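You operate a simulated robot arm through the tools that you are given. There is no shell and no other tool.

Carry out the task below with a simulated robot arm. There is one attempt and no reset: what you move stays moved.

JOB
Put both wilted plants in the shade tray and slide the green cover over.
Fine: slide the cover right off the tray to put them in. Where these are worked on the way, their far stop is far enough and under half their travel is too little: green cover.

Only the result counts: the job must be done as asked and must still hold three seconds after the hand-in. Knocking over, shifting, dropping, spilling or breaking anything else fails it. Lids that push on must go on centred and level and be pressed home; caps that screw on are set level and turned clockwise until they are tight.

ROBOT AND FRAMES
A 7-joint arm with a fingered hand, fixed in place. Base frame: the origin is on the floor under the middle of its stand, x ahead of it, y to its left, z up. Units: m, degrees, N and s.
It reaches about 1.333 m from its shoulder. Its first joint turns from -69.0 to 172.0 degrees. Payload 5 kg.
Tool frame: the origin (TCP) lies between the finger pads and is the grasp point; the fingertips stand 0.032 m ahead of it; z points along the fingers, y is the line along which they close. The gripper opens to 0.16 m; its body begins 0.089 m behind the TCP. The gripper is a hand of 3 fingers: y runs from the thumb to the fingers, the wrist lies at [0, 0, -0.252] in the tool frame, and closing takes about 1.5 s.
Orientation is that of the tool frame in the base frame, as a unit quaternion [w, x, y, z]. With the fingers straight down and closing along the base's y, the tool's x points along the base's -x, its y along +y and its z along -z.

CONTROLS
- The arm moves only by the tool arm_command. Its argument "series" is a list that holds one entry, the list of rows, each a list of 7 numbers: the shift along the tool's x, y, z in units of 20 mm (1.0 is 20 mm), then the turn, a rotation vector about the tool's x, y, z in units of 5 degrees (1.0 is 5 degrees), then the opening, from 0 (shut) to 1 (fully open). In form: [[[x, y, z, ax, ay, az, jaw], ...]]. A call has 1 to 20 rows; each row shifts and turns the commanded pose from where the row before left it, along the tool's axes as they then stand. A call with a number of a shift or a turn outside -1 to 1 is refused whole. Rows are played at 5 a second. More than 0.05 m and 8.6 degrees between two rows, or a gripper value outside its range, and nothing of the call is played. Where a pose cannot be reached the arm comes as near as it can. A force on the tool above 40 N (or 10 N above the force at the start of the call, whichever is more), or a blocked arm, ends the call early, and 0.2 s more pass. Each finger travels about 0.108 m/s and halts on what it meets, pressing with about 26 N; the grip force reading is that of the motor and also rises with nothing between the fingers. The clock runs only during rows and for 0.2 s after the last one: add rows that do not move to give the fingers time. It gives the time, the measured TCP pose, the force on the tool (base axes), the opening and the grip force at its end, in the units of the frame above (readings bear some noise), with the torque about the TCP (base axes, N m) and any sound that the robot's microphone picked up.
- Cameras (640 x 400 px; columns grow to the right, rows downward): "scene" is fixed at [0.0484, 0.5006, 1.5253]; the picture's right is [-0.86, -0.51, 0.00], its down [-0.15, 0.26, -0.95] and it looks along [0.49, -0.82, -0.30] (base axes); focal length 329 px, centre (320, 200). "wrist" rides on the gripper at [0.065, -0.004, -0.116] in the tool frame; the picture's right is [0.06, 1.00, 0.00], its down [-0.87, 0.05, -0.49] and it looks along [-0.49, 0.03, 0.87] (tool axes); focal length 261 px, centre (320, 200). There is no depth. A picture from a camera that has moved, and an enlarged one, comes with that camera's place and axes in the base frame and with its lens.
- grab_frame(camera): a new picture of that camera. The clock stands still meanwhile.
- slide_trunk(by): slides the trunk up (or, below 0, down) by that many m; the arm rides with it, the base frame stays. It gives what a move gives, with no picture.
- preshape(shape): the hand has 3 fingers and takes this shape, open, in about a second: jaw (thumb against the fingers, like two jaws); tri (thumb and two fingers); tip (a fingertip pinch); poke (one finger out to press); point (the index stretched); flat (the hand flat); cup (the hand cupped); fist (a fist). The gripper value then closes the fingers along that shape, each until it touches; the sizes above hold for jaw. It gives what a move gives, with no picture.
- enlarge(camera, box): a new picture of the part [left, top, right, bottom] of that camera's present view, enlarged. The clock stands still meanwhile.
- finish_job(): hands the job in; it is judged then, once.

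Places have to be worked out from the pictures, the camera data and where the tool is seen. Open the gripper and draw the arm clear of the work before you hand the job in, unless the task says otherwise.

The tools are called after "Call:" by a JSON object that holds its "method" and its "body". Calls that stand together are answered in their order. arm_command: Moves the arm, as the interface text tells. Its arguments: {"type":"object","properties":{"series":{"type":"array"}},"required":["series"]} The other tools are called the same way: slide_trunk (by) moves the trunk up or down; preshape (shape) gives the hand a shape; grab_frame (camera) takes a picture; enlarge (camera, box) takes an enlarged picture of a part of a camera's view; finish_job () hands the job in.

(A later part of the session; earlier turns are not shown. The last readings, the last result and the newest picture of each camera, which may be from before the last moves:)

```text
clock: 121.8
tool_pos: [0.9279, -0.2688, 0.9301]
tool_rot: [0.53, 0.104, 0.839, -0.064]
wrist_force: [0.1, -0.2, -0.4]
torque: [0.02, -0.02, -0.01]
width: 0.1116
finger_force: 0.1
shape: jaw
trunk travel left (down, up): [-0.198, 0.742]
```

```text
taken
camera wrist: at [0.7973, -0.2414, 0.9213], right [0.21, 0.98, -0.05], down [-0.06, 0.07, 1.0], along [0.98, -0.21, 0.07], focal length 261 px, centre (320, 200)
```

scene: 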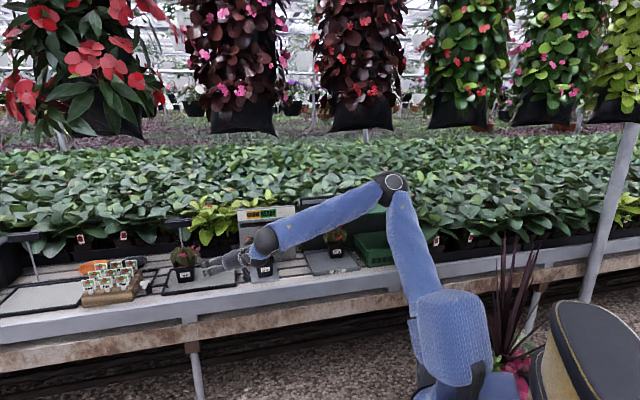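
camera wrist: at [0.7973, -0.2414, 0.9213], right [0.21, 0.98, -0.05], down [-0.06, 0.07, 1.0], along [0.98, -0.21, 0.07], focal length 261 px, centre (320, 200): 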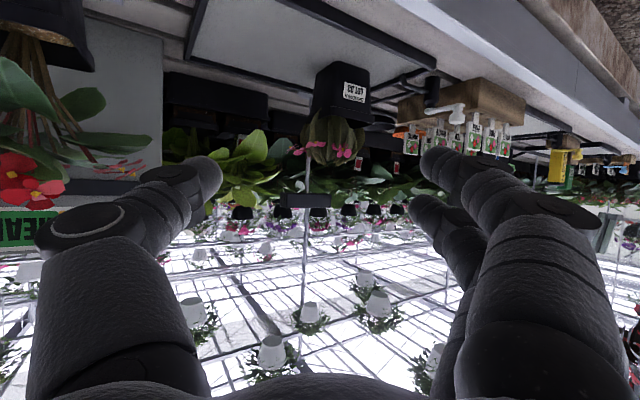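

The arm moved freely, and Lot 33 is right ahead at about (1.205, -0.308). I'll lower the hand and raise the trunk in alternation, so the shoulder sits higher relative to the hand for a longer reach, keeping the elbow under the bag.

Call:
{"method": "arm_command", "body": {"series": [[[0.903, 0, 0.429, 0, 0, 0, 0.7], [0.903, 0, 0.429, 0, 0, 0, 0.7], [0.903, 0, 0.429, 0, 0, 0, 0.7], [0.903, 0, 0.429, 0, 0, 0, 0.7], [0, 0, 0, 0, 0, 0, 0.7]]]}}

Call:
{"method": "slide_trunk", "body": {"by": 0.08}}

Call:
{"method": "arm_command", "body": {"series": [[[0.903, 0, 0.429, 0, 0, 0, 0.7], [0.903, 0, 0.429, 0, 0, 0, 0.7], [0.903, 0, 0.429, 0, 0, 0, 0.7], [0.903, 0, 0.429, 0, 0, 0, 0.7], [0, 0, 0, 0, 0, 0, 0.7]]]}}

Call:
{"method": "slide_trunk", "body": {"by": 0.06}}

Call:
{"method": "grab_frame", "body": {"camera": "scene"}}

Call:
{"method": "grab_frame", "body": {"camera": "wrist"}}

```text
clock: 123.0
tool_pos: [0.9273, -0.2668, 0.8496]
tool_rot: [0.53, 0.102, 0.839, -0.063]
wrist_force: [0.6, 0.3, 1.1]
torque: [-0.02, -0.02, -0.01]
width: 0.1116
finger_force: 0.0
shape: jaw
trunk travel left (down, up): [-0.198, 0.742]
```

```text
clock: 124.1
tool_pos: [0.9265, -0.2666, 0.9296]
tool_rot: [0.53, 0.102, 0.839, -0.063]
wrist_force: [0.2, -0.4, -0.6]
torque: [0.0, 0.0, 0.0]
width: 0.1115
finger_force: 0.0
shape: jaw
trunk travel left (down, up): [-0.278, 0.662]
```

```text
clock: 125.3
tool_pos: [0.927, -0.2678, 0.8498]
tool_rot: [0.531, 0.103, 0.839, -0.064]
wrist_force: [0.3, -0.5, 0.1]
torque: [0.0, -0.02, -0.01]
width: 0.1117
finger_force: 0.1
shape: jaw
trunk travel left (down, up): [-0.278, 0.662]
```

```text
clock: 126.3
tool_pos: [0.9272, -0.2682, 0.91]
tool_rot: [0.53, 0.102, 0.839, -0.063]
wrist_force: [-0.1, 1.6, -0.5]
torque: [-0.01, -0.02, 0.01]
width: 0.1115
finger_force: 0.1
shape: jaw
trunk travel left (down, up): [-0.338, 0.602]
```

```text
taken
```

scene: 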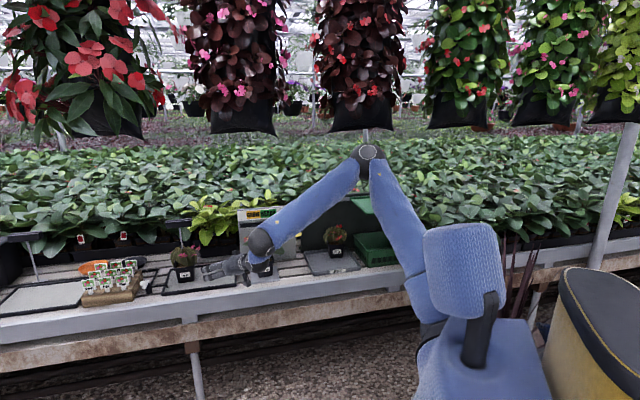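

```text
taken
camera wrist: at [0.7969, -0.2408, 0.9012], right [0.21, 0.98, -0.05], down [-0.06, 0.07, 1.0], along [0.98, -0.21, 0.07], focal length 261 px, centre (320, 200)
```

wrist: 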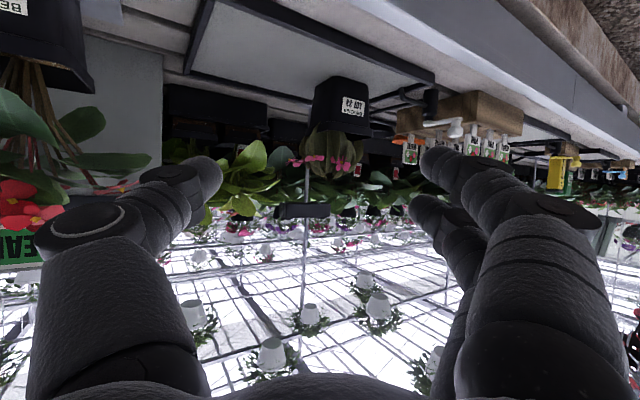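

The elbow is close under the bag, but extending the arm will lower it. I'll reach forward to the pre-grasp point in front of Lot 33; the right side is free now that Lot 34 is gone.

Call:
{"method": "arm_command", "body": {"series": [[[-0.03, 0.161, 0.904, 0, 0, 0, 0.7], [-0.03, 0.161, 0.904, 0, 0, 0, 0.7], [-0.03, 0.161, 0.904, 0, 0, 0, 0.7], [-0.03, 0.161, 0.904, 0, 0, 0, 0.7], [-0.03, 0.161, 0.904, 0, 0, 0, 0.7], [-0.03, 0.161, 0.904, 0, 0, 0, 0.7], [-0.03, 0.161, 0.904, 0, 0, 0, 0.7], [-0.03, 0.161, 0.904, 0, 0, 0, 0.7], [-0.03, 0.161, 0.904, 0, 0, 0, 0.7], [0, 0, 0, 0, 0, 0, 0.7]]]}}

Call:
{"method": "grab_frame", "body": {"camera": "scene"}}

Call:
{"method": "grab_frame", "body": {"camera": "wrist"}}

```text
clock: 128.5
tool_pos: [1.081, -0.276, 0.8465]
tool_rot: [0.53, 0.103, 0.839, -0.064]
wrist_force: [-0.2, -0.1, 0.1]
torque: [-0.02, -0.03, 0.0]
width: 0.1116
finger_force: 0.0
shape: jaw
trunk travel left (down, up): [-0.338, 0.602]
```

```text
taken
```

scene: 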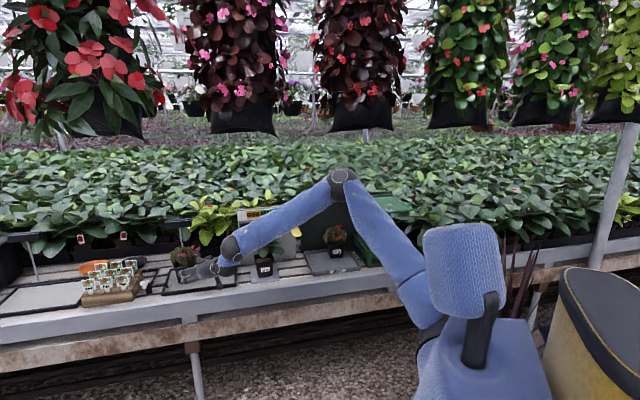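

```text
taken
camera wrist: at [0.9493, -0.2479, 0.8363], right [0.21, 0.98, -0.05], down [-0.06, 0.07, 1.0], along [0.98, -0.21, 0.07], focal length 261 px, centre (320, 200)
```

wrist: 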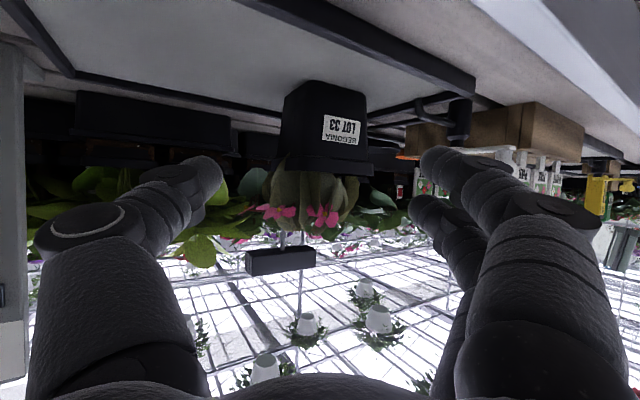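

That pose was fully reachable, with Lot 33 centred ahead. I'll try turning the heading a few degrees more towards square so the grip is cleaner.

Call:
{"method": "arm_command", "body": {"series": [[[0, 0, 0, 0.54, 0, 0.255, 0.7], [0, 0, 0, 0.54, 0, 0.255, 0.7], [0, 0, 0, 0, 0, 0, 0.7]]]}}

Call:
{"method": "grab_frame", "body": {"camera": "wrist"}}

Call:
{"method": "enlarge", "body": {"camera": "scene", "box": [130, 210, 270, 310]}}

```text
clock: 129.3
tool_pos: [1.0784, -0.2755, 0.8455]
tool_rot: [0.525, 0.147, 0.833, -0.092]
wrist_force: [0.2, -0.6, -0.4]
torque: [-0.02, -0.02, 0.01]
width: 0.1114
finger_force: 0.0
shape: jaw
trunk travel left (down, up): [-0.338, 0.602]
```

```text
taken
camera wrist: at [0.9525, -0.235, 0.8361], right [0.31, 0.95, -0.05], down [-0.05, 0.07, 1.0], along [0.95, -0.31, 0.07], focal length 261 px, centre (320, 200)
```

wrist: 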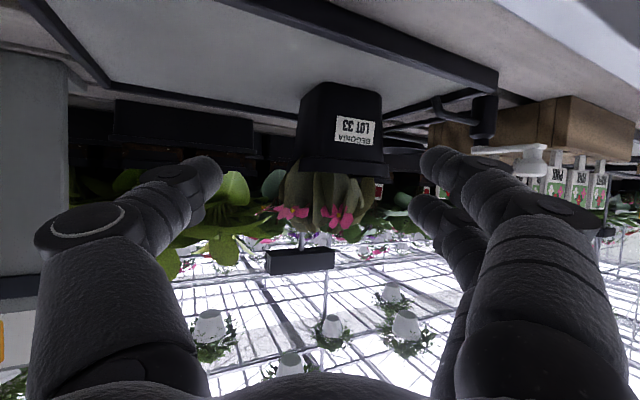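

```text
4.00 times, centred on (200, 260) of scene
camera zoom: at [0.0484, 0.5006, 1.5253], right [-0.86, -0.51, 0.0], down [-0.15, 0.26, -0.95], along [0.49, -0.82, -0.3], focal length 1315 px, centre (800, -40)
```

zoom: 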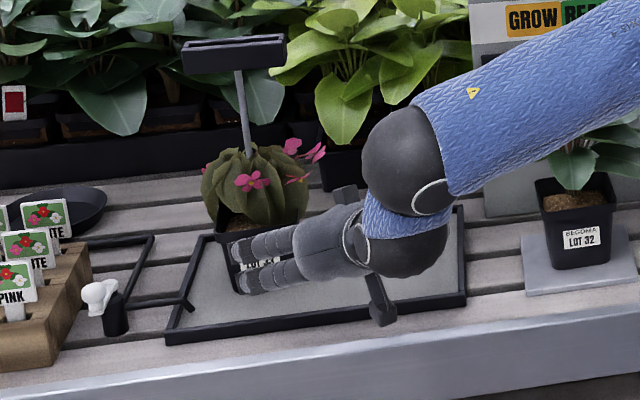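

The heading reached -20° with no complaint from the arm. I'll try another 6°.

Call:
{"method": "arm_command", "body": {"series": [[[0, 0, 0, 0.54, 0, 0.255, 0.7], [0, 0, 0, 0, 0, 0, 0.7]]]}}

Call:
{"method": "arm_command", "body": {"series": [[[0, 0, 0, 0.54, 0, 0.255, 0.7], [0, 0, 0, 0, 0, 0, 0.7]]]}}

Call:
{"method": "grab_frame", "body": {"camera": "wrist"}}

```text
clock: 129.9
tool_pos: [1.0791, -0.2748, 0.8456]
tool_rot: [0.524, 0.168, 0.829, -0.105]
wrist_force: [0.9, 0.4, 0.9]
torque: [0.01, 0.0, 0.0]
width: 0.1118
finger_force: 0.0
shape: jaw
trunk travel left (down, up): [-0.338, 0.602]
```

```text
clock: 130.5
tool_pos: [1.0795, -0.2759, 0.8443]
tool_rot: [0.52, 0.19, 0.824, -0.119]
wrist_force: [0.1, 0.4, 0.8]
torque: [0.03, 0.03, -0.04]
width: 0.1118
finger_force: 0.1
shape: jaw
trunk travel left (down, up): [-0.338, 0.602]
```

```text
taken
camera wrist: at [0.9574, -0.222, 0.8362], right [0.41, 0.91, -0.06], down [-0.04, 0.08, 1.0], along [0.91, -0.41, 0.07], focal length 261 px, centre (320, 200)
```

wrist: 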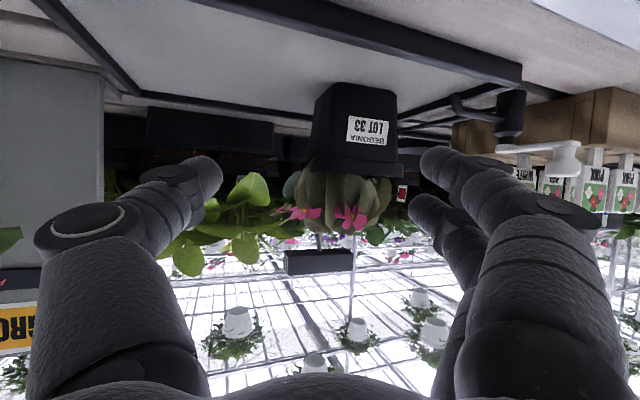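

Heading -26° is reachable too, so a much squarer grip is possible. Re-triangulated, Lot 33's centre is at about (1.208, -0.305), so I'll shift about 33 mm left to line up with it.

Call:
{"method": "arm_command", "body": {"series": [[[0, 0.55, 0, 0, 0, 0, 0.7], [0, 0.55, 0, 0, 0, 0, 0.7], [0, 0.55, 0, 0, 0, 0, 0.7], [0, 0, 0, 0, 0, 0, 0.7]]]}}

Call:
{"method": "grab_frame", "body": {"camera": "wrist"}}

Call:
{"method": "enlarge", "body": {"camera": "scene", "box": [130, 210, 270, 310]}}

```text
clock: 131.5
tool_pos: [1.0931, -0.2458, 0.8463]
tool_rot: [0.52, 0.19, 0.824, -0.119]
wrist_force: [0.2, -0.4, -0.4]
torque: [-0.02, -0.01, -0.02]
width: 0.1119
finger_force: 0.0
shape: jaw
trunk travel left (down, up): [-0.338, 0.602]
```

```text
taken
camera wrist: at [0.9717, -0.1925, 0.8361], right [0.41, 0.91, -0.06], down [-0.04, 0.08, 1.0], along [0.91, -0.41, 0.07], focal length 261 px, centre (320, 200)
```

wrist: 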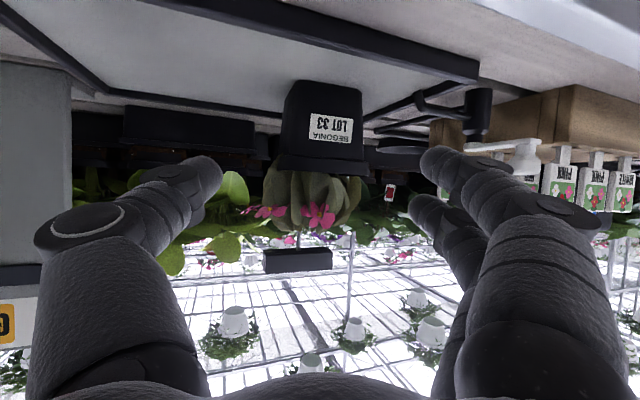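

```text
4.00 times, centred on (200, 260) of scene
camera zoom: at [0.0484, 0.5006, 1.5253], right [-0.86, -0.51, 0.0], down [-0.15, 0.26, -0.95], along [0.49, -0.82, -0.3], focal length 1315 px, centre (800, -40)
```

zoom: 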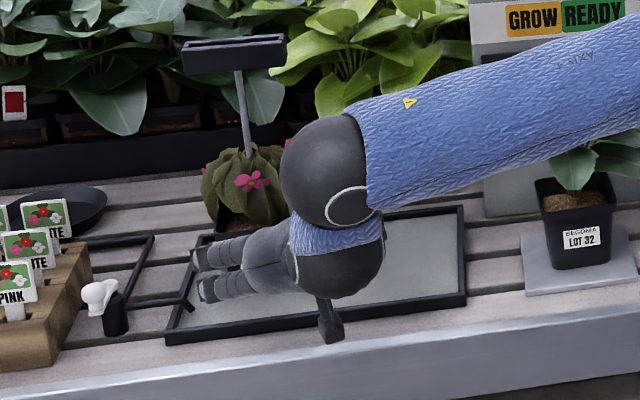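

The hand is centred on Lot 33 and fully reachable. The black wand by the tray's left edge is close to the finger path, so I'll check it in detail before going in.

Call:
{"method": "enlarge", "body": {"camera": "wrist", "box": [260, 60, 520, 220]}}

Call:
{"method": "enlarge", "body": {"camera": "scene", "box": [140, 235, 220, 295]}}

```text
2.46 times, centred on (390, 140) of wrist
camera zoom: at [0.9717, -0.1925, 0.8361], right [0.41, 0.91, -0.06], down [-0.04, 0.08, 1.0], along [0.91, -0.41, 0.07], focal length 642 px, centre (148, 348)
```

zoom: 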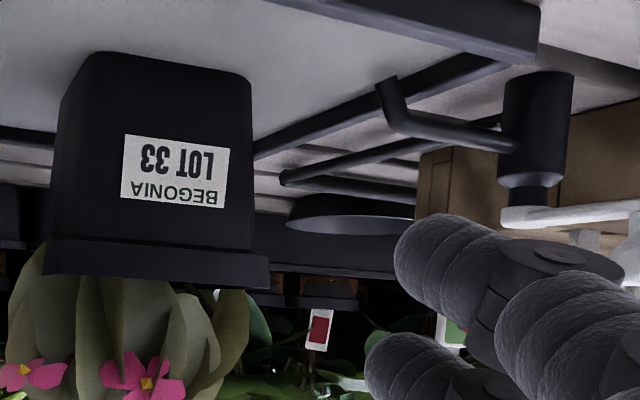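

```text
6.67 times, centred on (180, 265) of scene
camera zoom: at [0.0484, 0.5006, 1.5253], right [-0.86, -0.51, 0.0], down [-0.15, 0.26, -0.95], along [0.49, -0.82, -0.3], focal length 2192 px, centre (1253, -233)
```

zoom: 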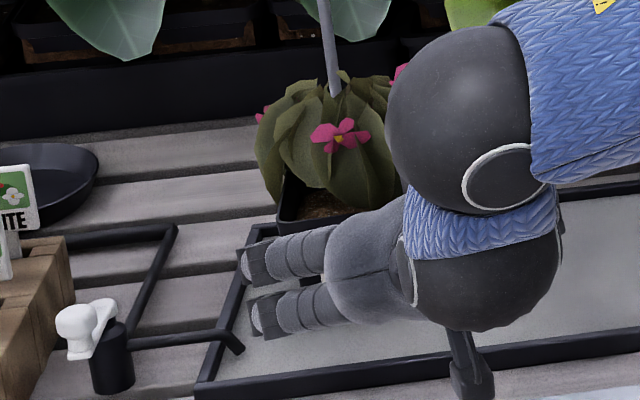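

The spout tip sits about 85 mm left of Lot 33's centre. With the opening narrowed to 0.098 m, the left fingers stay about 5 mm inside it. I'll advance halfway in small steps and check.

Call:
{"method": "arm_command", "body": {"series": [[[0, 0, 0, 0, 0, 0, 0.61], [0, 0, 0.65, 0, 0, 0, 0.61], [0, 0, 0.65, 0, 0, 0, 0.61], [0, 0, 0.65, 0, 0, 0, 0.61], [0, 0, 0.65, 0, 0, 0, 0.61], [0, 0, 0.65, 0, 0, 0, 0.61], [0, 0, 0, 0, 0, 0, 0.61]]]}}

Call:
{"method": "grab_frame", "body": {"camera": "wrist"}}

Call:
{"method": "enlarge", "body": {"camera": "scene", "box": [140, 235, 220, 295]}}

```text
clock: 133.1
tool_pos: [1.1383, -0.2808, 0.8201]
tool_rot: [0.521, 0.187, 0.825, -0.117]
wrist_force: [-0.1, -0.2, 0.2]
torque: [0.03, -0.01, -0.03]
width: 0.0982
finger_force: 0.1
shape: jaw
out of reach, approached as far as the arm can: row 4, 6
trunk travel left (down, up): [-0.338, 0.602]
```

```text
taken
camera wrist: at [1.0178, -0.2275, 0.8117], right [0.41, 0.91, -0.05], down [-0.04, 0.08, 1.0], along [0.91, -0.4, 0.07], focal length 261 px, centre (320, 200)
```

wrist: 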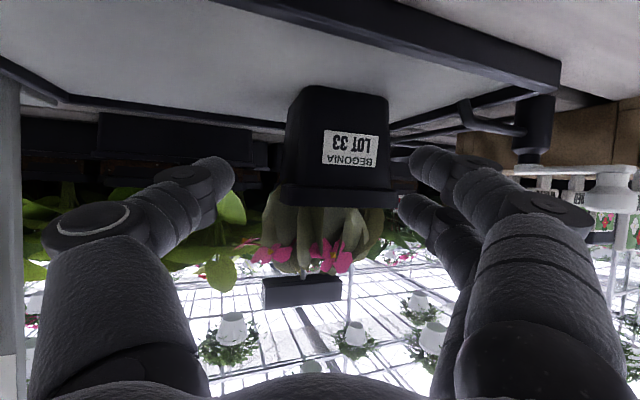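

```text
6.67 times, centred on (180, 265) of scene
camera zoom: at [0.0484, 0.5006, 1.5253], right [-0.86, -0.51, 0.0], down [-0.15, 0.26, -0.95], along [0.49, -0.82, -0.3], focal length 2192 px, centre (1253, -233)
```

zoom: 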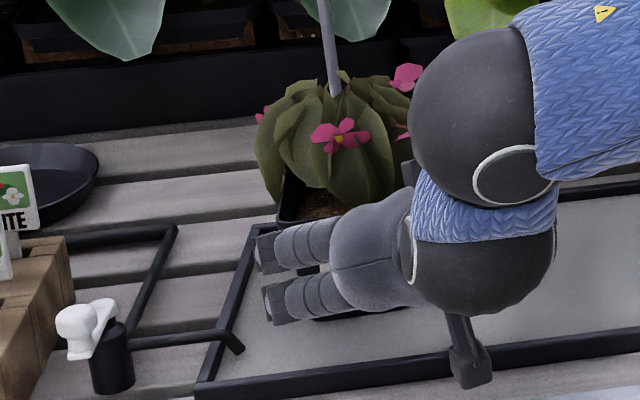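

The arm drifted about 1 cm right at its reach limit, so Lot 33 now sits a little left of centre. I'll relax the heading by 5° to regain reach and re-centre.

Call:
{"method": "arm_command", "body": {"series": [[[0, 0, 0, -0.45, 0, -0.215, 0.64], [0, 0, 0, -0.45, 0, -0.215, 0.64], [0, 0.35, 0, 0, 0, 0, 0.64], [0, 0, 0, 0, 0, 0, 0.64]]]}}

Call:
{"method": "grab_frame", "body": {"camera": "wrist"}}

Call:
{"method": "enlarge", "body": {"camera": "scene", "box": [140, 235, 220, 295]}}

```text
clock: 134.1
tool_pos: [1.1417, -0.2745, 0.8214]
tool_rot: [0.525, 0.153, 0.832, -0.096]
wrist_force: [0.8, -0.3, 0.7]
torque: [-0.02, 0.0, 0.02]
width: 0.1018
finger_force: 0.0
shape: jaw
trunk travel left (down, up): [-0.338, 0.602]
```

```text
taken
camera wrist: at [1.0165, -0.2315, 0.8119], right [0.33, 0.94, -0.06], down [-0.05, 0.07, 1.0], along [0.94, -0.33, 0.07], focal length 261 px, centre (320, 200)
```

wrist: 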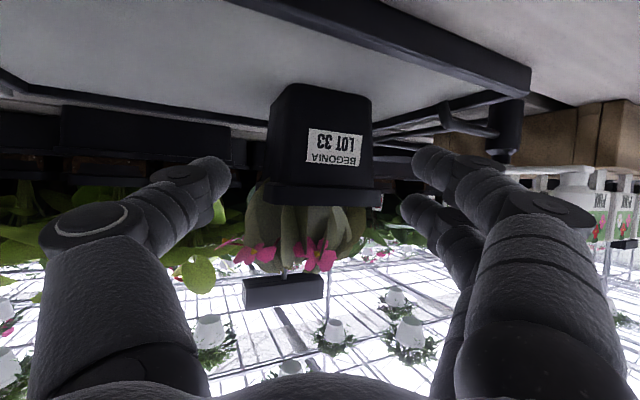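

```text
6.67 times, centred on (180, 265) of scene
camera zoom: at [0.0484, 0.5006, 1.5253], right [-0.86, -0.51, 0.0], down [-0.15, 0.26, -0.95], along [0.49, -0.82, -0.3], focal length 2192 px, centre (1253, -233)
```

zoom: 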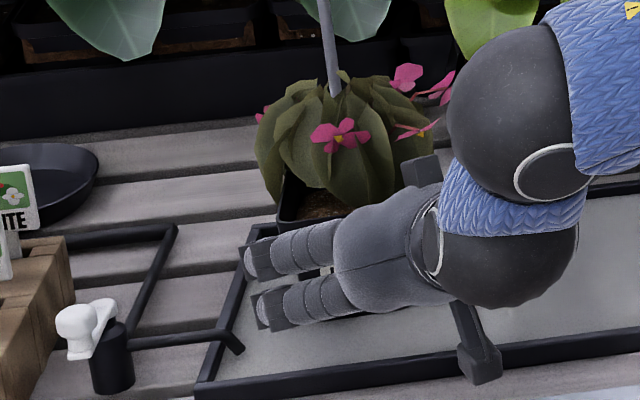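

Lot 33 is centred again at heading -21°, with no limit reached. I'll narrow to 0.096 m, lower to grasp height first so the fingers pass under the rim and inside the spout, then creep forward.

Call:
{"method": "arm_command", "body": {"series": [[[0.4515, -0.05, 0.2145, 0, 0, 0, 0.6], [0.4515, -0.05, 0.2145, 0, 0, 0, 0.6], [-0.161, 0, 0.338, 0, 0, 0, 0.6], [-0.161, 0, 0.338, 0, 0, 0, 0.6], [-0.161, 0, 0.338, 0, 0, 0, 0.6], [0, 0, 0, 0, 0, 0, 0.6]]]}}

Call:
{"method": "grab_frame", "body": {"camera": "wrist"}}

Call:
{"method": "enlarge", "body": {"camera": "scene", "box": [140, 235, 220, 295]}}

```text
clock: 135.5
tool_pos: [1.1626, -0.2829, 0.8013]
tool_rot: [0.525, 0.154, 0.832, -0.096]
wrist_force: [0.0, -0.6, 0.0]
torque: [0.02, -0.05, 0.02]
width: 0.0965
finger_force: 0.0
shape: jaw
trunk travel left (down, up): [-0.338, 0.602]
```

```text
taken
camera wrist: at [1.037, -0.2409, 0.7916], right [0.33, 0.94, -0.06], down [-0.05, 0.07, 1.0], along [0.94, -0.33, 0.07], focal length 261 px, centre (320, 200)
```

wrist: 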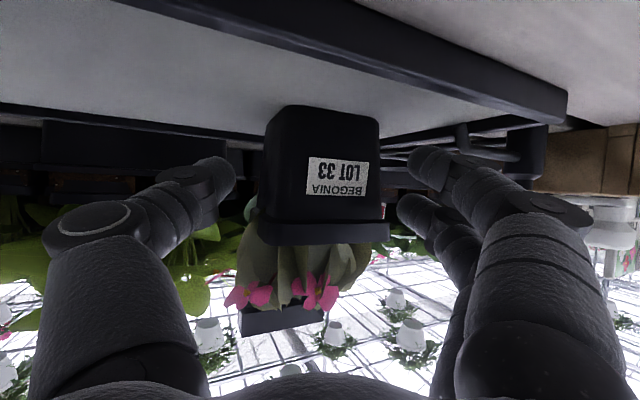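

```text
6.67 times, centred on (180, 265) of scene
camera zoom: at [0.0484, 0.5006, 1.5253], right [-0.86, -0.51, 0.0], down [-0.15, 0.26, -0.95], along [0.49, -0.82, -0.3], focal length 2192 px, centre (1253, -233)
```

zoom: 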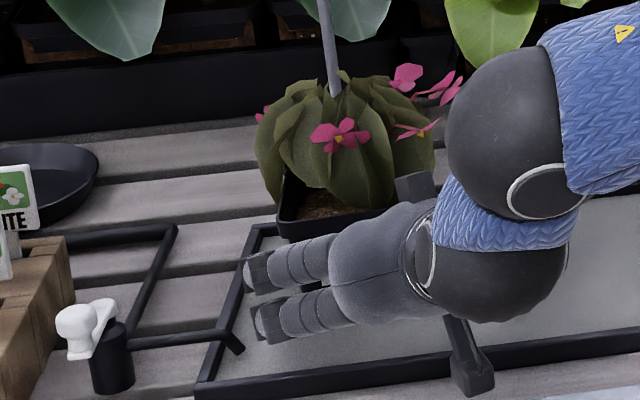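

Centred and level with the pot, and the fingertips are clear of the spout. I'll advance further in small steps.

Call:
{"method": "arm_command", "body": {"series": [[[-0.136, 0, 0.356, 0, 0, 0, 0.6], [-0.136, 0, 0.356, 0, 0, 0, 0.6], [-0.136, 0, 0.356, 0, 0, 0, 0.6], [0, 0, 0, 0, 0, 0, 0.6]]]}}

Call:
{"method": "grab_frame", "body": {"camera": "wrist"}}

Call:
{"method": "enlarge", "body": {"camera": "scene", "box": [140, 235, 220, 295]}}

```text
clock: 136.5
tool_pos: [1.1848, -0.2932, 0.7996]
tool_rot: [0.525, 0.152, 0.832, -0.094]
wrist_force: [0.4, 0.0, 0.5]
torque: [0.02, 0.01, -0.02]
width: 0.0964
finger_force: 0.0
shape: jaw
trunk travel left (down, up): [-0.338, 0.602]
```

```text
taken
camera wrist: at [1.0573, -0.2508, 0.7909], right [0.33, 0.94, -0.05], down [-0.05, 0.07, 1.0], along [0.94, -0.32, 0.07], focal length 261 px, centre (320, 200)
```

wrist: 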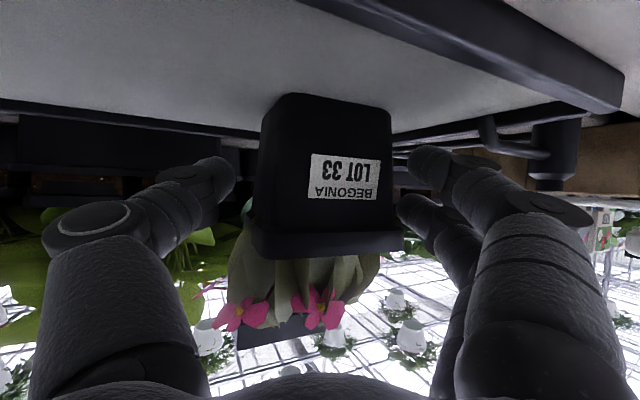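

```text
6.67 times, centred on (180, 265) of scene
camera zoom: at [0.0484, 0.5006, 1.5253], right [-0.86, -0.51, 0.0], down [-0.15, 0.26, -0.95], along [0.49, -0.82, -0.3], focal length 2192 px, centre (1253, -233)
```

zoom: 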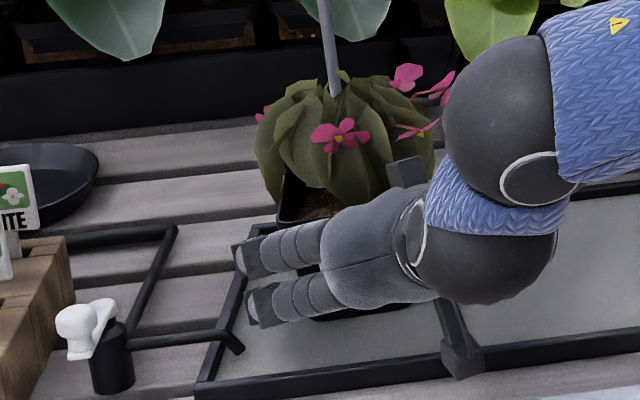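

Nearly there, with the fingers alongside Lot 33 and still clear of the spout. I'll move 14 mm further forward and then close.

Call:
{"method": "arm_command", "body": {"series": [[[-0.1, 0.03, 0.35, 0, 0, 0, 0.6], [-0.1, 0.03, 0.35, 0, 0, 0, 0.6], [0, 0, 0, 0, 0, 0, 0.6]]]}}

Call:
{"method": "grab_frame", "body": {"camera": "wrist"}}

Call:
{"method": "enlarge", "body": {"camera": "scene", "box": [140, 235, 220, 295]}}

```text
clock: 137.3
tool_pos: [1.1926, -0.3023, 0.8008]
tool_rot: [0.525, 0.152, 0.832, -0.095]
wrist_force: [0.3, 0.9, -0.7]
torque: [0.01, 0.02, 0.02]
width: 0.0968
finger_force: 0.0
shape: jaw
out of reach, approached as far as the arm can: row 1, 2
trunk travel left (down, up): [-0.338, 0.602]
```

```text
taken
camera wrist: at [1.0657, -0.2596, 0.7913], right [0.33, 0.94, -0.05], down [-0.05, 0.07, 1.0], along [0.94, -0.32, 0.07], focal length 261 px, centre (320, 200)
```

wrist: 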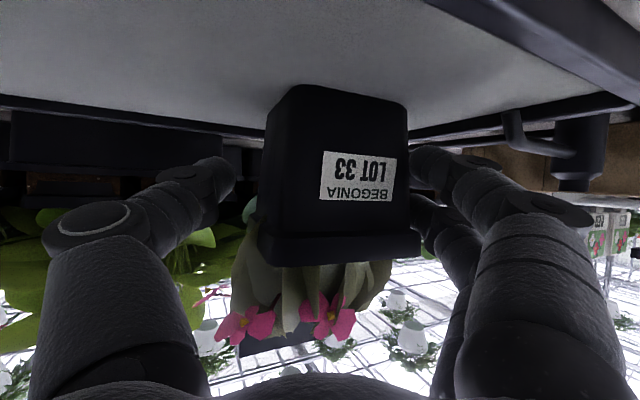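

```text
6.67 times, centred on (180, 265) of scene
camera zoom: at [0.0484, 0.5006, 1.5253], right [-0.86, -0.51, 0.0], down [-0.15, 0.26, -0.95], along [0.49, -0.82, -0.3], focal length 2192 px, centre (1253, -233)
```

zoom: 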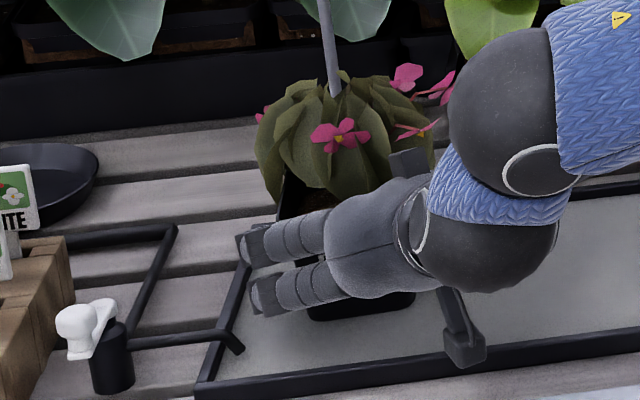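

The pot's centre is about 15 mm ahead of the grasp point, the same as the successful Lot 34 grasp. I'll close on it.

Call:
{"method": "arm_command", "body": {"series": [[[0, 0, 0, 0, 0, 0, 0.45], [0, 0, 0, 0, 0, 0, 0.3], [0, 0, 0, 0, 0, 0, 0.2], [0, 0, 0, 0, 0, 0, 0.2], [0, 0, 0, 0, 0, 0, 0.2], [0, 0, 0, 0, 0, 0, 0.2]]]}}

Call:
{"method": "grab_frame", "body": {"camera": "wrist"}}

Call:
{"method": "enlarge", "body": {"camera": "scene", "box": [140, 225, 230, 295]}}

```text
clock: 138.7
tool_pos: [1.1923, -0.3026, 0.8008]
tool_rot: [0.525, 0.153, 0.832, -0.095]
wrist_force: [-0.6, 0.2, -0.5]
torque: [-0.05, 0.01, -0.02]
width: 0.0741
finger_force: 25.9
shape: jaw
trunk travel left (down, up): [-0.338, 0.602]
```

```text
taken
camera wrist: at [1.0656, -0.2598, 0.7911], right [0.33, 0.94, -0.05], down [-0.05, 0.07, 1.0], along [0.94, -0.32, 0.07], focal length 261 px, centre (320, 200)
```

wrist: 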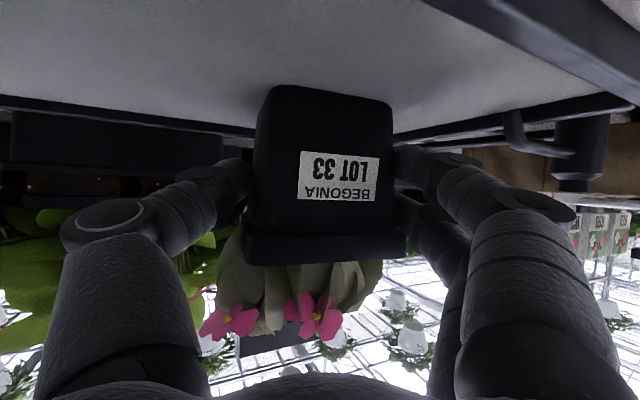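

```text
5.71 times, centred on (185, 260) of scene
camera zoom: at [0.0484, 0.5006, 1.5253], right [-0.86, -0.51, 0.0], down [-0.15, 0.26, -0.95], along [0.49, -0.82, -0.3], focal length 1879 px, centre (1091, -143)
```

zoom: 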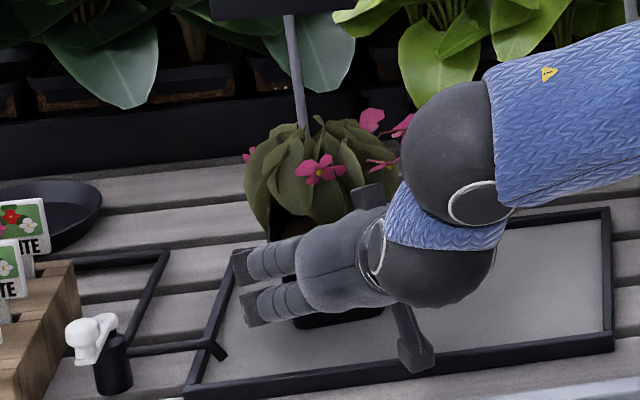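

Lot 33 is gripped firmly at 26 N. I'll lift it 3 cm with the trunk and check.

Call:
{"method": "slide_trunk", "body": {"by": 0.03}}

Call:
{"method": "grab_frame", "body": {"camera": "wrist"}}

Call:
{"method": "enlarge", "body": {"camera": "scene", "box": [130, 200, 290, 310]}}

```text
clock: 139.5
tool_pos: [1.1922, -0.3025, 0.83]
tool_rot: [0.525, 0.152, 0.832, -0.094]
wrist_force: [0.1, 0.2, -3.2]
torque: [0.04, 0.05, -0.01]
width: 0.074
finger_force: 25.9
shape: jaw
trunk travel left (down, up): [-0.368, 0.572]
```

```text
taken
camera wrist: at [1.0659, -0.26, 0.8203], right [0.33, 0.94, -0.05], down [-0.05, 0.07, 1.0], along [0.94, -0.32, 0.07], focal length 261 px, centre (320, 200)
```

wrist: 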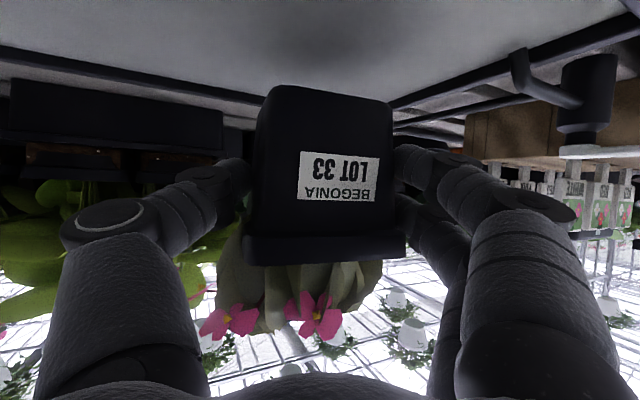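

```text
3.64 times, centred on (210, 255) of scene
camera zoom: at [0.0484, 0.5006, 1.5253], right [-0.86, -0.51, 0.0], down [-0.15, 0.26, -0.95], along [0.49, -0.82, -0.3], focal length 1196 px, centre (720, 0)
```

zoom: 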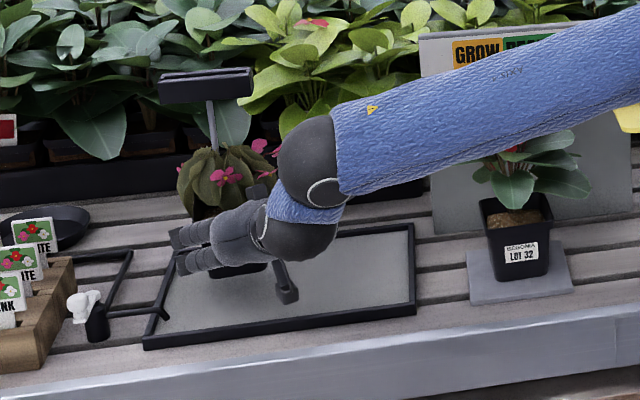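

Lot 33 hangs level at about 3 N and the spout hasn't moved. I'll withdraw straight back along the approach line.

Call:
{"method": "arm_command", "body": {"series": [[[0, 0, -0.5, 0, 0, 0, 0.2], [0, 0, -0.7, 0, 0, 0, 0.2], [0, 0, -0.7, 0, 0, 0, 0.2], [0, 0, -0.7, 0, 0, 0, 0.2], [0, 0, -0.7, 0, 0, 0, 0.2], [0, 0, -0.7, 0, 0, 0, 0.2], [0, 0, -0.7, 0, 0, 0, 0.2], [0, 0, 0, 0, 0, 0, 0.2]]]}}

Call:
{"method": "grab_frame", "body": {"camera": "scene"}}

Call:
{"method": "grab_frame", "body": {"camera": "wrist"}}

```text
clock: 141.3
tool_pos: [1.112, -0.2721, 0.8703]
tool_rot: [0.525, 0.152, 0.832, -0.094]
wrist_force: [-0.4, -0.4, -3.0]
torque: [0.0, 0.07, 0.02]
width: 0.0741
finger_force: 26.0
shape: jaw
trunk travel left (down, up): [-0.368, 0.572]
```

```text
taken
```

scene: 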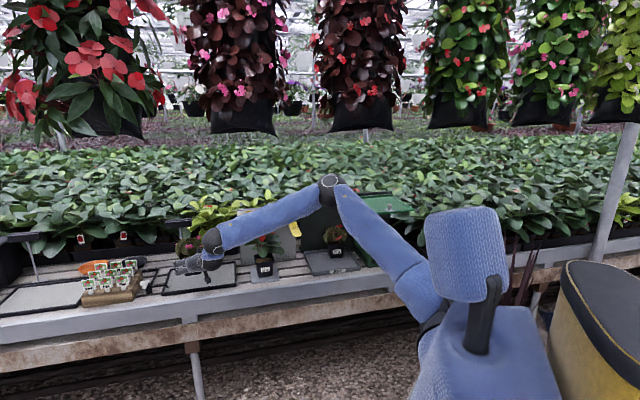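

```text
taken
camera wrist: at [0.9863, -0.23, 0.8615], right [0.33, 0.94, -0.05], down [-0.05, 0.07, 1.0], along [0.94, -0.32, 0.07], focal length 261 px, centre (320, 200)
```

wrist: 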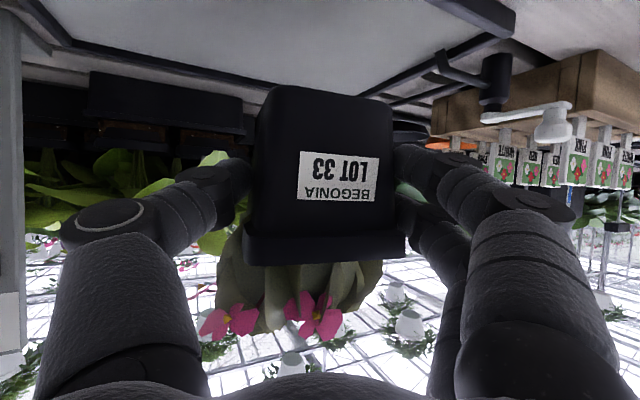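

All clear, with the elbow well below the bag. I'll ease the heading, raise the pot with the arm and then lower the trunk, so the elbow stays low for the trip back.

Call:
{"method": "arm_command", "body": {"series": [[[-0.45, 0, -0.215, -0.45, 0, -0.215, 0.2], [-0.45, 0, -0.215, -0.45, 0, -0.215, 0.2], [-0.45, 0, -0.215, -0.45, 0, -0.215, 0.2], [-0.45, 0, -0.215, 0, 0, 0, 0.2], [-0.45, 0, -0.215, 0, 0, 0, 0.2], [-0.45, 0, -0.215, 0, 0, 0, 0.2], [0, 0, 0, 0, 0, 0, 0.2]]]}}

Call:
{"method": "slide_trunk", "body": {"by": -0.06}}

Call:
{"method": "grab_frame", "body": {"camera": "scene"}}

```text
clock: 142.9
tool_pos: [1.1123, -0.273, 0.9309]
tool_rot: [0.53, 0.098, 0.84, -0.06]
wrist_force: [0.5, -0.2, -2.9]
torque: [0.01, 0.07, 0.0]
width: 0.0737
finger_force: 26.0
shape: jaw
trunk travel left (down, up): [-0.368, 0.572]
```

```text
clock: 143.9
tool_pos: [1.1118, -0.2725, 0.8718]
tool_rot: [0.53, 0.098, 0.84, -0.06]
wrist_force: [0.1, 0.5, -2.6]
torque: [0.01, 0.02, 0.02]
width: 0.0737
finger_force: 25.4
shape: jaw
trunk travel left (down, up): [-0.308, 0.632]
```

```text
taken
```

scene: 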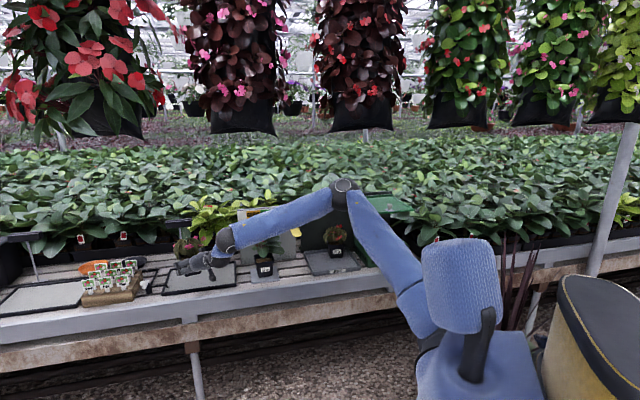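

Good. I'll repeat: raise while retreating, then lower the trunk again.

Call:
{"method": "arm_command", "body": {"series": [[[-0.283, 0, -0.8, 0, 0, 0, 0.2], [-0.283, 0, -0.8, 0, 0, 0, 0.2], [-0.283, 0, -0.8, 0, 0, 0, 0.2], [-0.283, 0, -0.8, 0, 0, 0, 0.2], [-0.283, 0, -0.8, 0, 0, 0, 0.2], [0, 0, 0, 0, 0, 0, 0.2]]]}}

Call:
{"method": "slide_trunk", "body": {"by": -0.06}}

Call:
{"method": "grab_frame", "body": {"camera": "scene"}}

Call:
{"method": "grab_frame", "body": {"camera": "wrist"}}

```text
clock: 145.3
tool_pos: [1.053, -0.2596, 0.9304]
tool_rot: [0.53, 0.097, 0.84, -0.06]
wrist_force: [0.0, -0.3, -2.8]
torque: [0.03, 0.08, 0.01]
width: 0.0738
finger_force: 26.5
shape: jaw
trunk travel left (down, up): [-0.308, 0.632]
```

```text
clock: 146.3
tool_pos: [1.0539, -0.2589, 0.8715]
tool_rot: [0.531, 0.098, 0.84, -0.06]
wrist_force: [0.0, 0.0, -2.7]
torque: [0.0, 0.08, 0.01]
width: 0.0738
finger_force: 26.3
shape: jaw
trunk travel left (down, up): [-0.248, 0.692]
```

```text
taken
```

scene: 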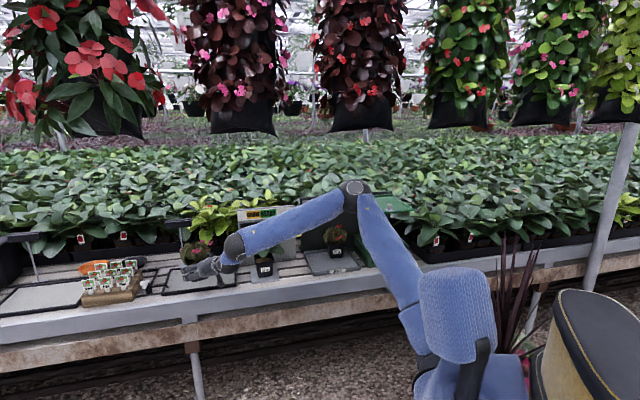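

```text
taken
camera wrist: at [0.9232, -0.2332, 0.8619], right [0.2, 0.98, -0.05], down [-0.06, 0.07, 1.0], along [0.98, -0.2, 0.07], focal length 261 px, centre (320, 200)
```

wrist: 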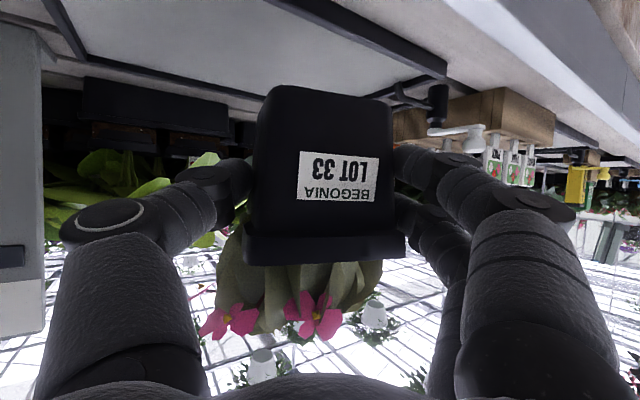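

Steady. I'll continue back to the mid-way point with a slight rise, then take the trunk down to its travelling height.

Call:
{"method": "arm_command", "body": {"series": [[[-0.02, -0.236, -0.829, 0, 0, 0, 0.2], [-0.02, -0.236, -0.829, 0, 0, 0, 0.2], [-0.02, -0.236, -0.829, 0, 0, 0, 0.2], [-0.02, -0.236, -0.829, 0, 0, 0, 0.2], [-0.02, -0.236, -0.829, 0, 0, 0, 0.2], [-0.02, -0.236, -0.829, 0, 0, 0, 0.2], [-0.02, -0.236, -0.829, 0, 0, 0, 0.2], [-0.02, -0.236, -0.829, 0, 0, 0, 0.2], [0, 0, 0, 0, 0, 0, 0.2]]]}}

Call:
{"method": "slide_trunk", "body": {"by": -0.05}}

Call:
{"method": "grab_frame", "body": {"camera": "scene"}}

Call:
{"method": "grab_frame", "body": {"camera": "wrist"}}

```text
clock: 148.3
tool_pos: [0.9301, -0.269, 0.9313]
tool_rot: [0.53, 0.097, 0.84, -0.059]
wrist_force: [-0.2, -0.1, -2.5]
torque: [0.03, 0.06, -0.02]
width: 0.0737
finger_force: 26.1
shape: jaw
trunk travel left (down, up): [-0.248, 0.692]
```

```text
clock: 149.2
tool_pos: [0.9295, -0.2684, 0.8825]
tool_rot: [0.53, 0.098, 0.84, -0.06]
wrist_force: [0.3, 0.0, -2.3]
torque: [0.01, 0.09, 0.03]
width: 0.0739
finger_force: 26.3
shape: jaw
trunk travel left (down, up): [-0.198, 0.742]
```

```text
taken
```

scene: 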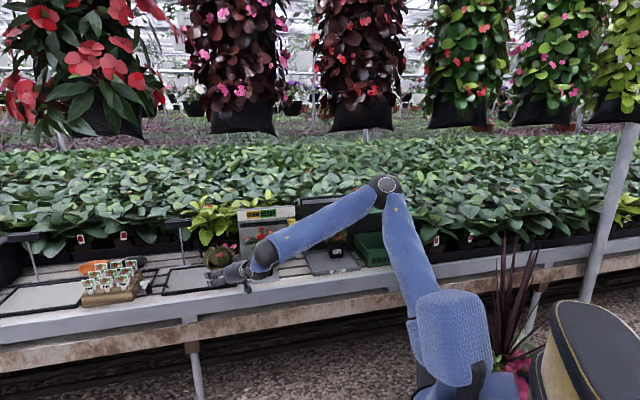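

```text
taken
camera wrist: at [0.7989, -0.2433, 0.872], right [0.2, 0.98, -0.05], down [-0.06, 0.07, 1.0], along [0.98, -0.2, 0.07], focal length 261 px, centre (320, 200)
```

wrist: 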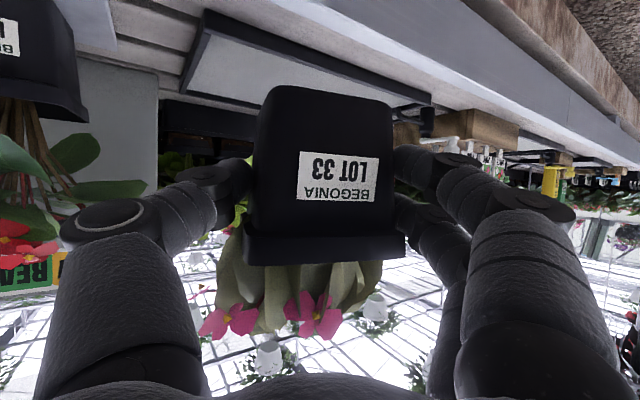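

Everything is steady. I'll carry Lot 33 back and to the right, past Lot 32 with over 20 cm between centres, then turn the heading.

Call:
{"method": "arm_command", "body": {"series": [[[0.128, -0.785, -0.828, 0, 0, 0, 0.2], [0.128, -0.785, -0.828, 0, 0, 0, 0.2], [0.128, -0.785, -0.828, 0, 0, 0, 0.2], [0.128, -0.785, -0.828, 0, 0, 0, 0.2], [0.128, -0.785, -0.828, 0, 0, 0, 0.2], [0.128, -0.785, -0.828, 0, 0, 0, 0.2], [0.128, -0.785, -0.828, 0, 0, 0, 0.2], [0.128, -0.785, -0.828, 0, 0, 0, 0.2], [0.128, -0.785, -0.828, 0, 0, 0, 0.2], [0.128, -0.785, -0.828, 0, 0, 0, 0.2], [0.128, -0.785, -0.828, 0, 0, 0, 0.2], [0, 0, 0, 0, 0, 0, 0.2]]]}}

Call:
{"method": "grab_frame", "body": {"camera": "scene"}}

Call:
{"method": "grab_frame", "body": {"camera": "wrist"}}

```text
clock: 151.8
tool_pos: [0.7167, -0.3969, 0.9347]
tool_rot: [0.53, 0.097, 0.84, -0.06]
wrist_force: [-0.7, 0.8, -2.1]
torque: [0.05, 0.09, 0.02]
width: 0.0738
finger_force: 26.0
shape: jaw
trunk travel left (down, up): [-0.198, 0.742]
```

```text
taken
```

scene: 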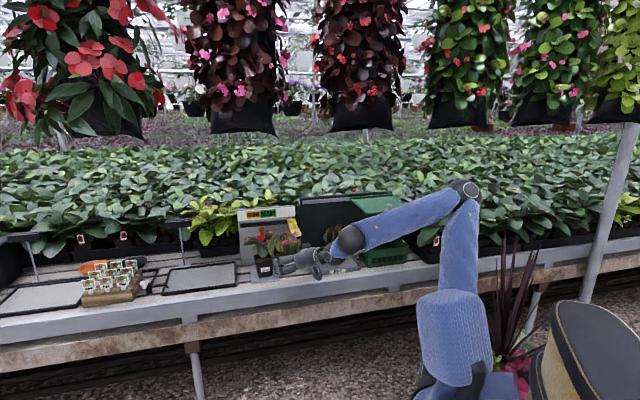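

```text
taken
camera wrist: at [0.5859, -0.3713, 0.9241], right [0.2, 0.98, -0.05], down [-0.06, 0.07, 1.0], along [0.98, -0.2, 0.07], focal length 261 px, centre (320, 200)
```

wrist: 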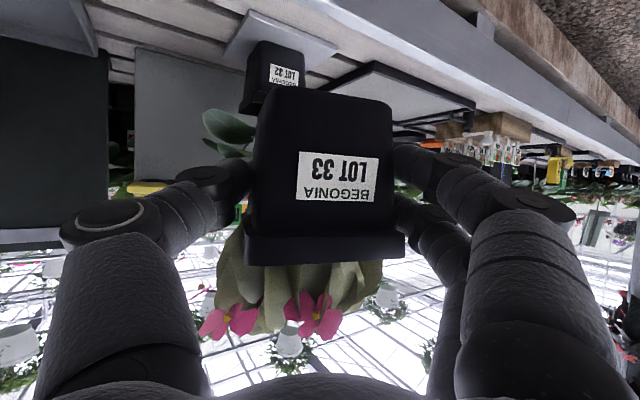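

Good. Next come the turn and the swing in front of the tray, staying clear of the yellow lever, whose end I place at about u=-0.17, v=0.99, z=0.94.

Call:
{"method": "arm_command", "body": {"series": [[[0.231, -0.843, -0.485, 0.397, 0, 0.189, 0.2], [0.217, -0.863, -0.455, 0.397, 0, 0.189, 0.2], [0.203, -0.882, -0.425, 0.397, 0, 0.189, 0.2], [0.188, -0.9, -0.394, 0.397, 0, 0.189, 0.2], [0.173, -0.916, -0.363, 0.397, 0, 0.189, 0.2], [0, 0, 0, 0, 0, 0, 0.2]]]}}

Call:
{"method": "grab_frame", "body": {"camera": "scene"}}

Call:
{"method": "grab_frame", "body": {"camera": "wrist"}}

```text
clock: 153.2
tool_pos: [0.6467, -0.4661, 0.9335]
tool_rot: [0.522, 0.179, 0.827, -0.111]
wrist_force: [-0.2, 0.3, -2.7]
torque: [0.05, 0.09, -0.02]
width: 0.0736
finger_force: 26.3
shape: jaw
trunk travel left (down, up): [-0.198, 0.742]
```

```text
taken
```

scene: 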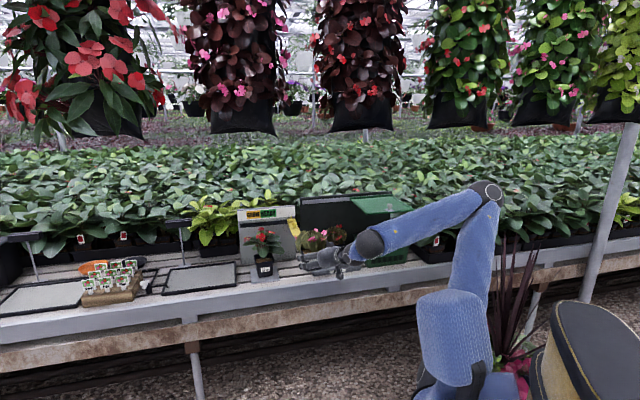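

```text
taken
camera wrist: at [0.5222, -0.4167, 0.9238], right [0.39, 0.92, -0.05], down [-0.04, 0.08, 1.0], along [0.92, -0.38, 0.07], focal length 261 px, centre (320, 200)
```

wrist: 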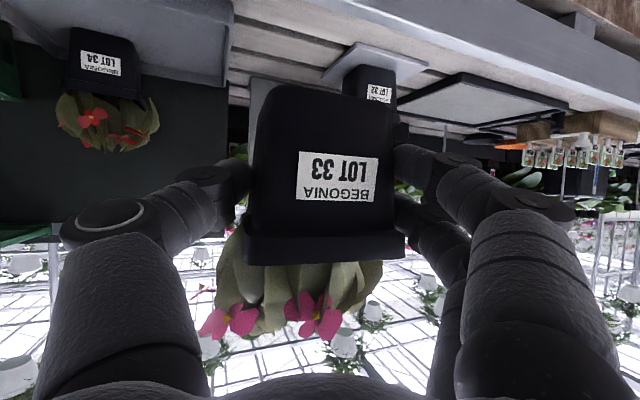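

On track, with the lever and Lot 34 both visible and clear. I'll swing forward and square up to the bench.

Call:
{"method": "arm_command", "body": {"series": [[[-0.191, -0.578, 0.401, 0.323, 0, 0.154, 0.2], [-0.199, -0.564, 0.417, 0.323, 0, 0.154, 0.2], [-0.206, -0.549, 0.433, 0.323, 0, 0.154, 0.2], [-0.214, -0.534, 0.448, 0.323, 0, 0.154, 0.2], [-0.221, -0.518, 0.463, 0.323, 0, 0.154, 0.2], [-0.228, -0.501, 0.477, 0.323, 0, 0.154, 0.2], [-0.234, -0.485, 0.491, 0.323, 0, 0.154, 0.2], [-0.2405, -0.468, 0.504, 0.323, 0, 0.154, 0.2], [-0.247, -0.45, 0.517, 0.323, 0, 0.154, 0.2], [-0.253, -0.432, 0.53, 0.323, 0, 0.154, 0.2], [-0.258, -0.414, 0.542, 0.323, 0, 0.154, 0.2], [-0.264, -0.394, 0.553, 0.323, 0, 0.154, 0.2], [0, 0, 0, 0, 0, 0, 0.2]]]}}

Call:
{"method": "grab_frame", "body": {"camera": "scene"}}

Call:
{"method": "grab_frame", "body": {"camera": "wrist"}}

```text
clock: 156.0
tool_pos: [0.6871, -0.6375, 0.932]
tool_rot: [0.491, 0.329, 0.78, -0.205]
wrist_force: [0.5, -0.2, -3.4]
torque: [0.07, 0.03, 0.0]
width: 0.0737
finger_force: 26.0
shape: jaw
trunk travel left (down, up): [-0.198, 0.742]
```

```text
taken
```

scene: 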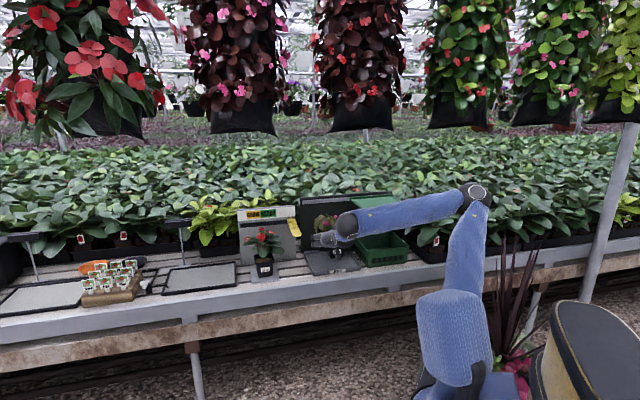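

```text
taken
camera wrist: at [0.5903, -0.5464, 0.9233], right [0.69, 0.72, -0.05], down [-0.01, 0.08, 1.0], along [0.72, -0.69, 0.07], focal length 261 px, centre (320, 200)
```

wrist: 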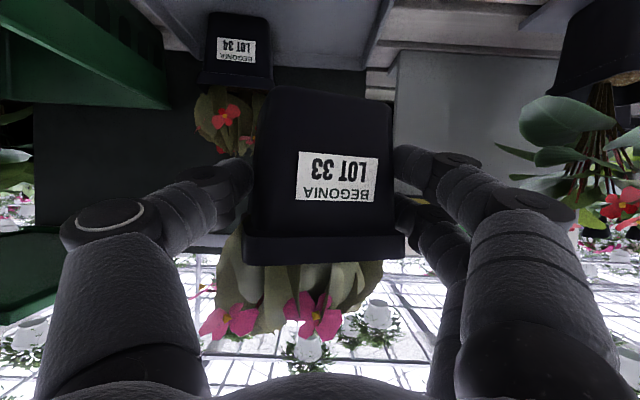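

Square to the bench, with the pot in line with the free front-left part of the tray. Lot 34 sits behind and to the right at about u=0.05, v=1.12. I'll move forward and down.

Call:
{"method": "arm_command", "body": {"series": [[[0.24, -0.02, 0.857, 0, 0, 0, 0.2], [0.24, -0.02, 0.857, 0, 0, 0, 0.2], [0.24, -0.02, 0.857, 0, 0, 0, 0.2], [0.24, -0.02, 0.857, 0, 0, 0, 0.2], [0.24, -0.02, 0.857, 0, 0, 0, 0.2], [0.24, -0.02, 0.857, 0, 0, 0, 0.2], [0, 0, 0, 0, 0, 0, 0.2]]]}}

Call:
{"method": "enlarge", "body": {"camera": "scene", "box": [260, 180, 420, 300]}}

Call:
{"method": "grab_frame", "body": {"camera": "wrist"}}

```text
clock: 157.6
tool_pos: [0.7406, -0.6966, 0.8625]
tool_rot: [0.492, 0.329, 0.779, -0.206]
wrist_force: [0.6, 0.2, -2.9]
torque: [0.04, 0.03, -0.01]
width: 0.0734
finger_force: 26.0
shape: jaw
trunk travel left (down, up): [-0.198, 0.742]
```

```text
3.33 times, centred on (340, 240) of scene
camera zoom: at [0.0484, 0.5006, 1.5253], right [-0.86, -0.51, 0.0], down [-0.15, 0.26, -0.95], along [0.49, -0.82, -0.3], focal length 1096 px, centre (253, 67)
```

zoom: 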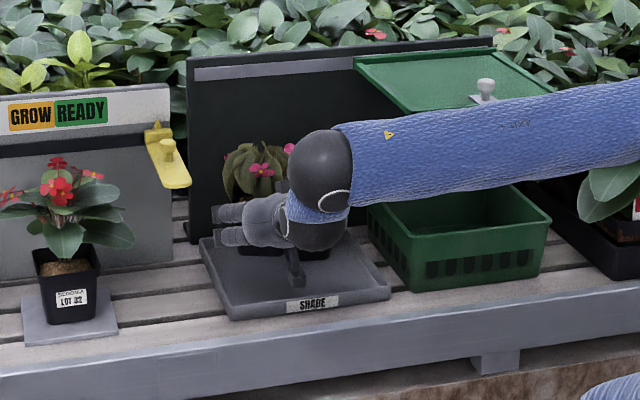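

```text
taken
camera wrist: at [0.6447, -0.6056, 0.8535], right [0.69, 0.72, -0.05], down [-0.01, 0.08, 1.0], along [0.72, -0.69, 0.07], focal length 261 px, centre (320, 200)
```

wrist: 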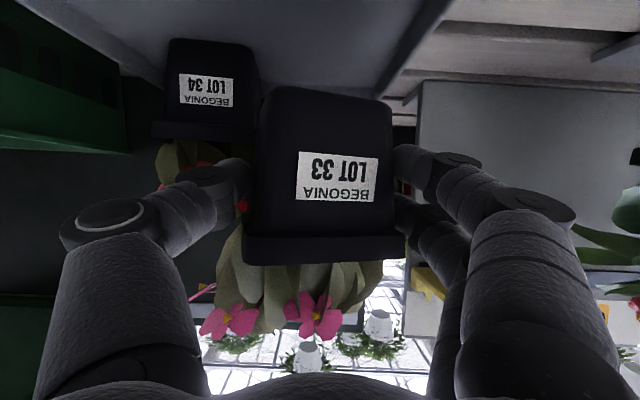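

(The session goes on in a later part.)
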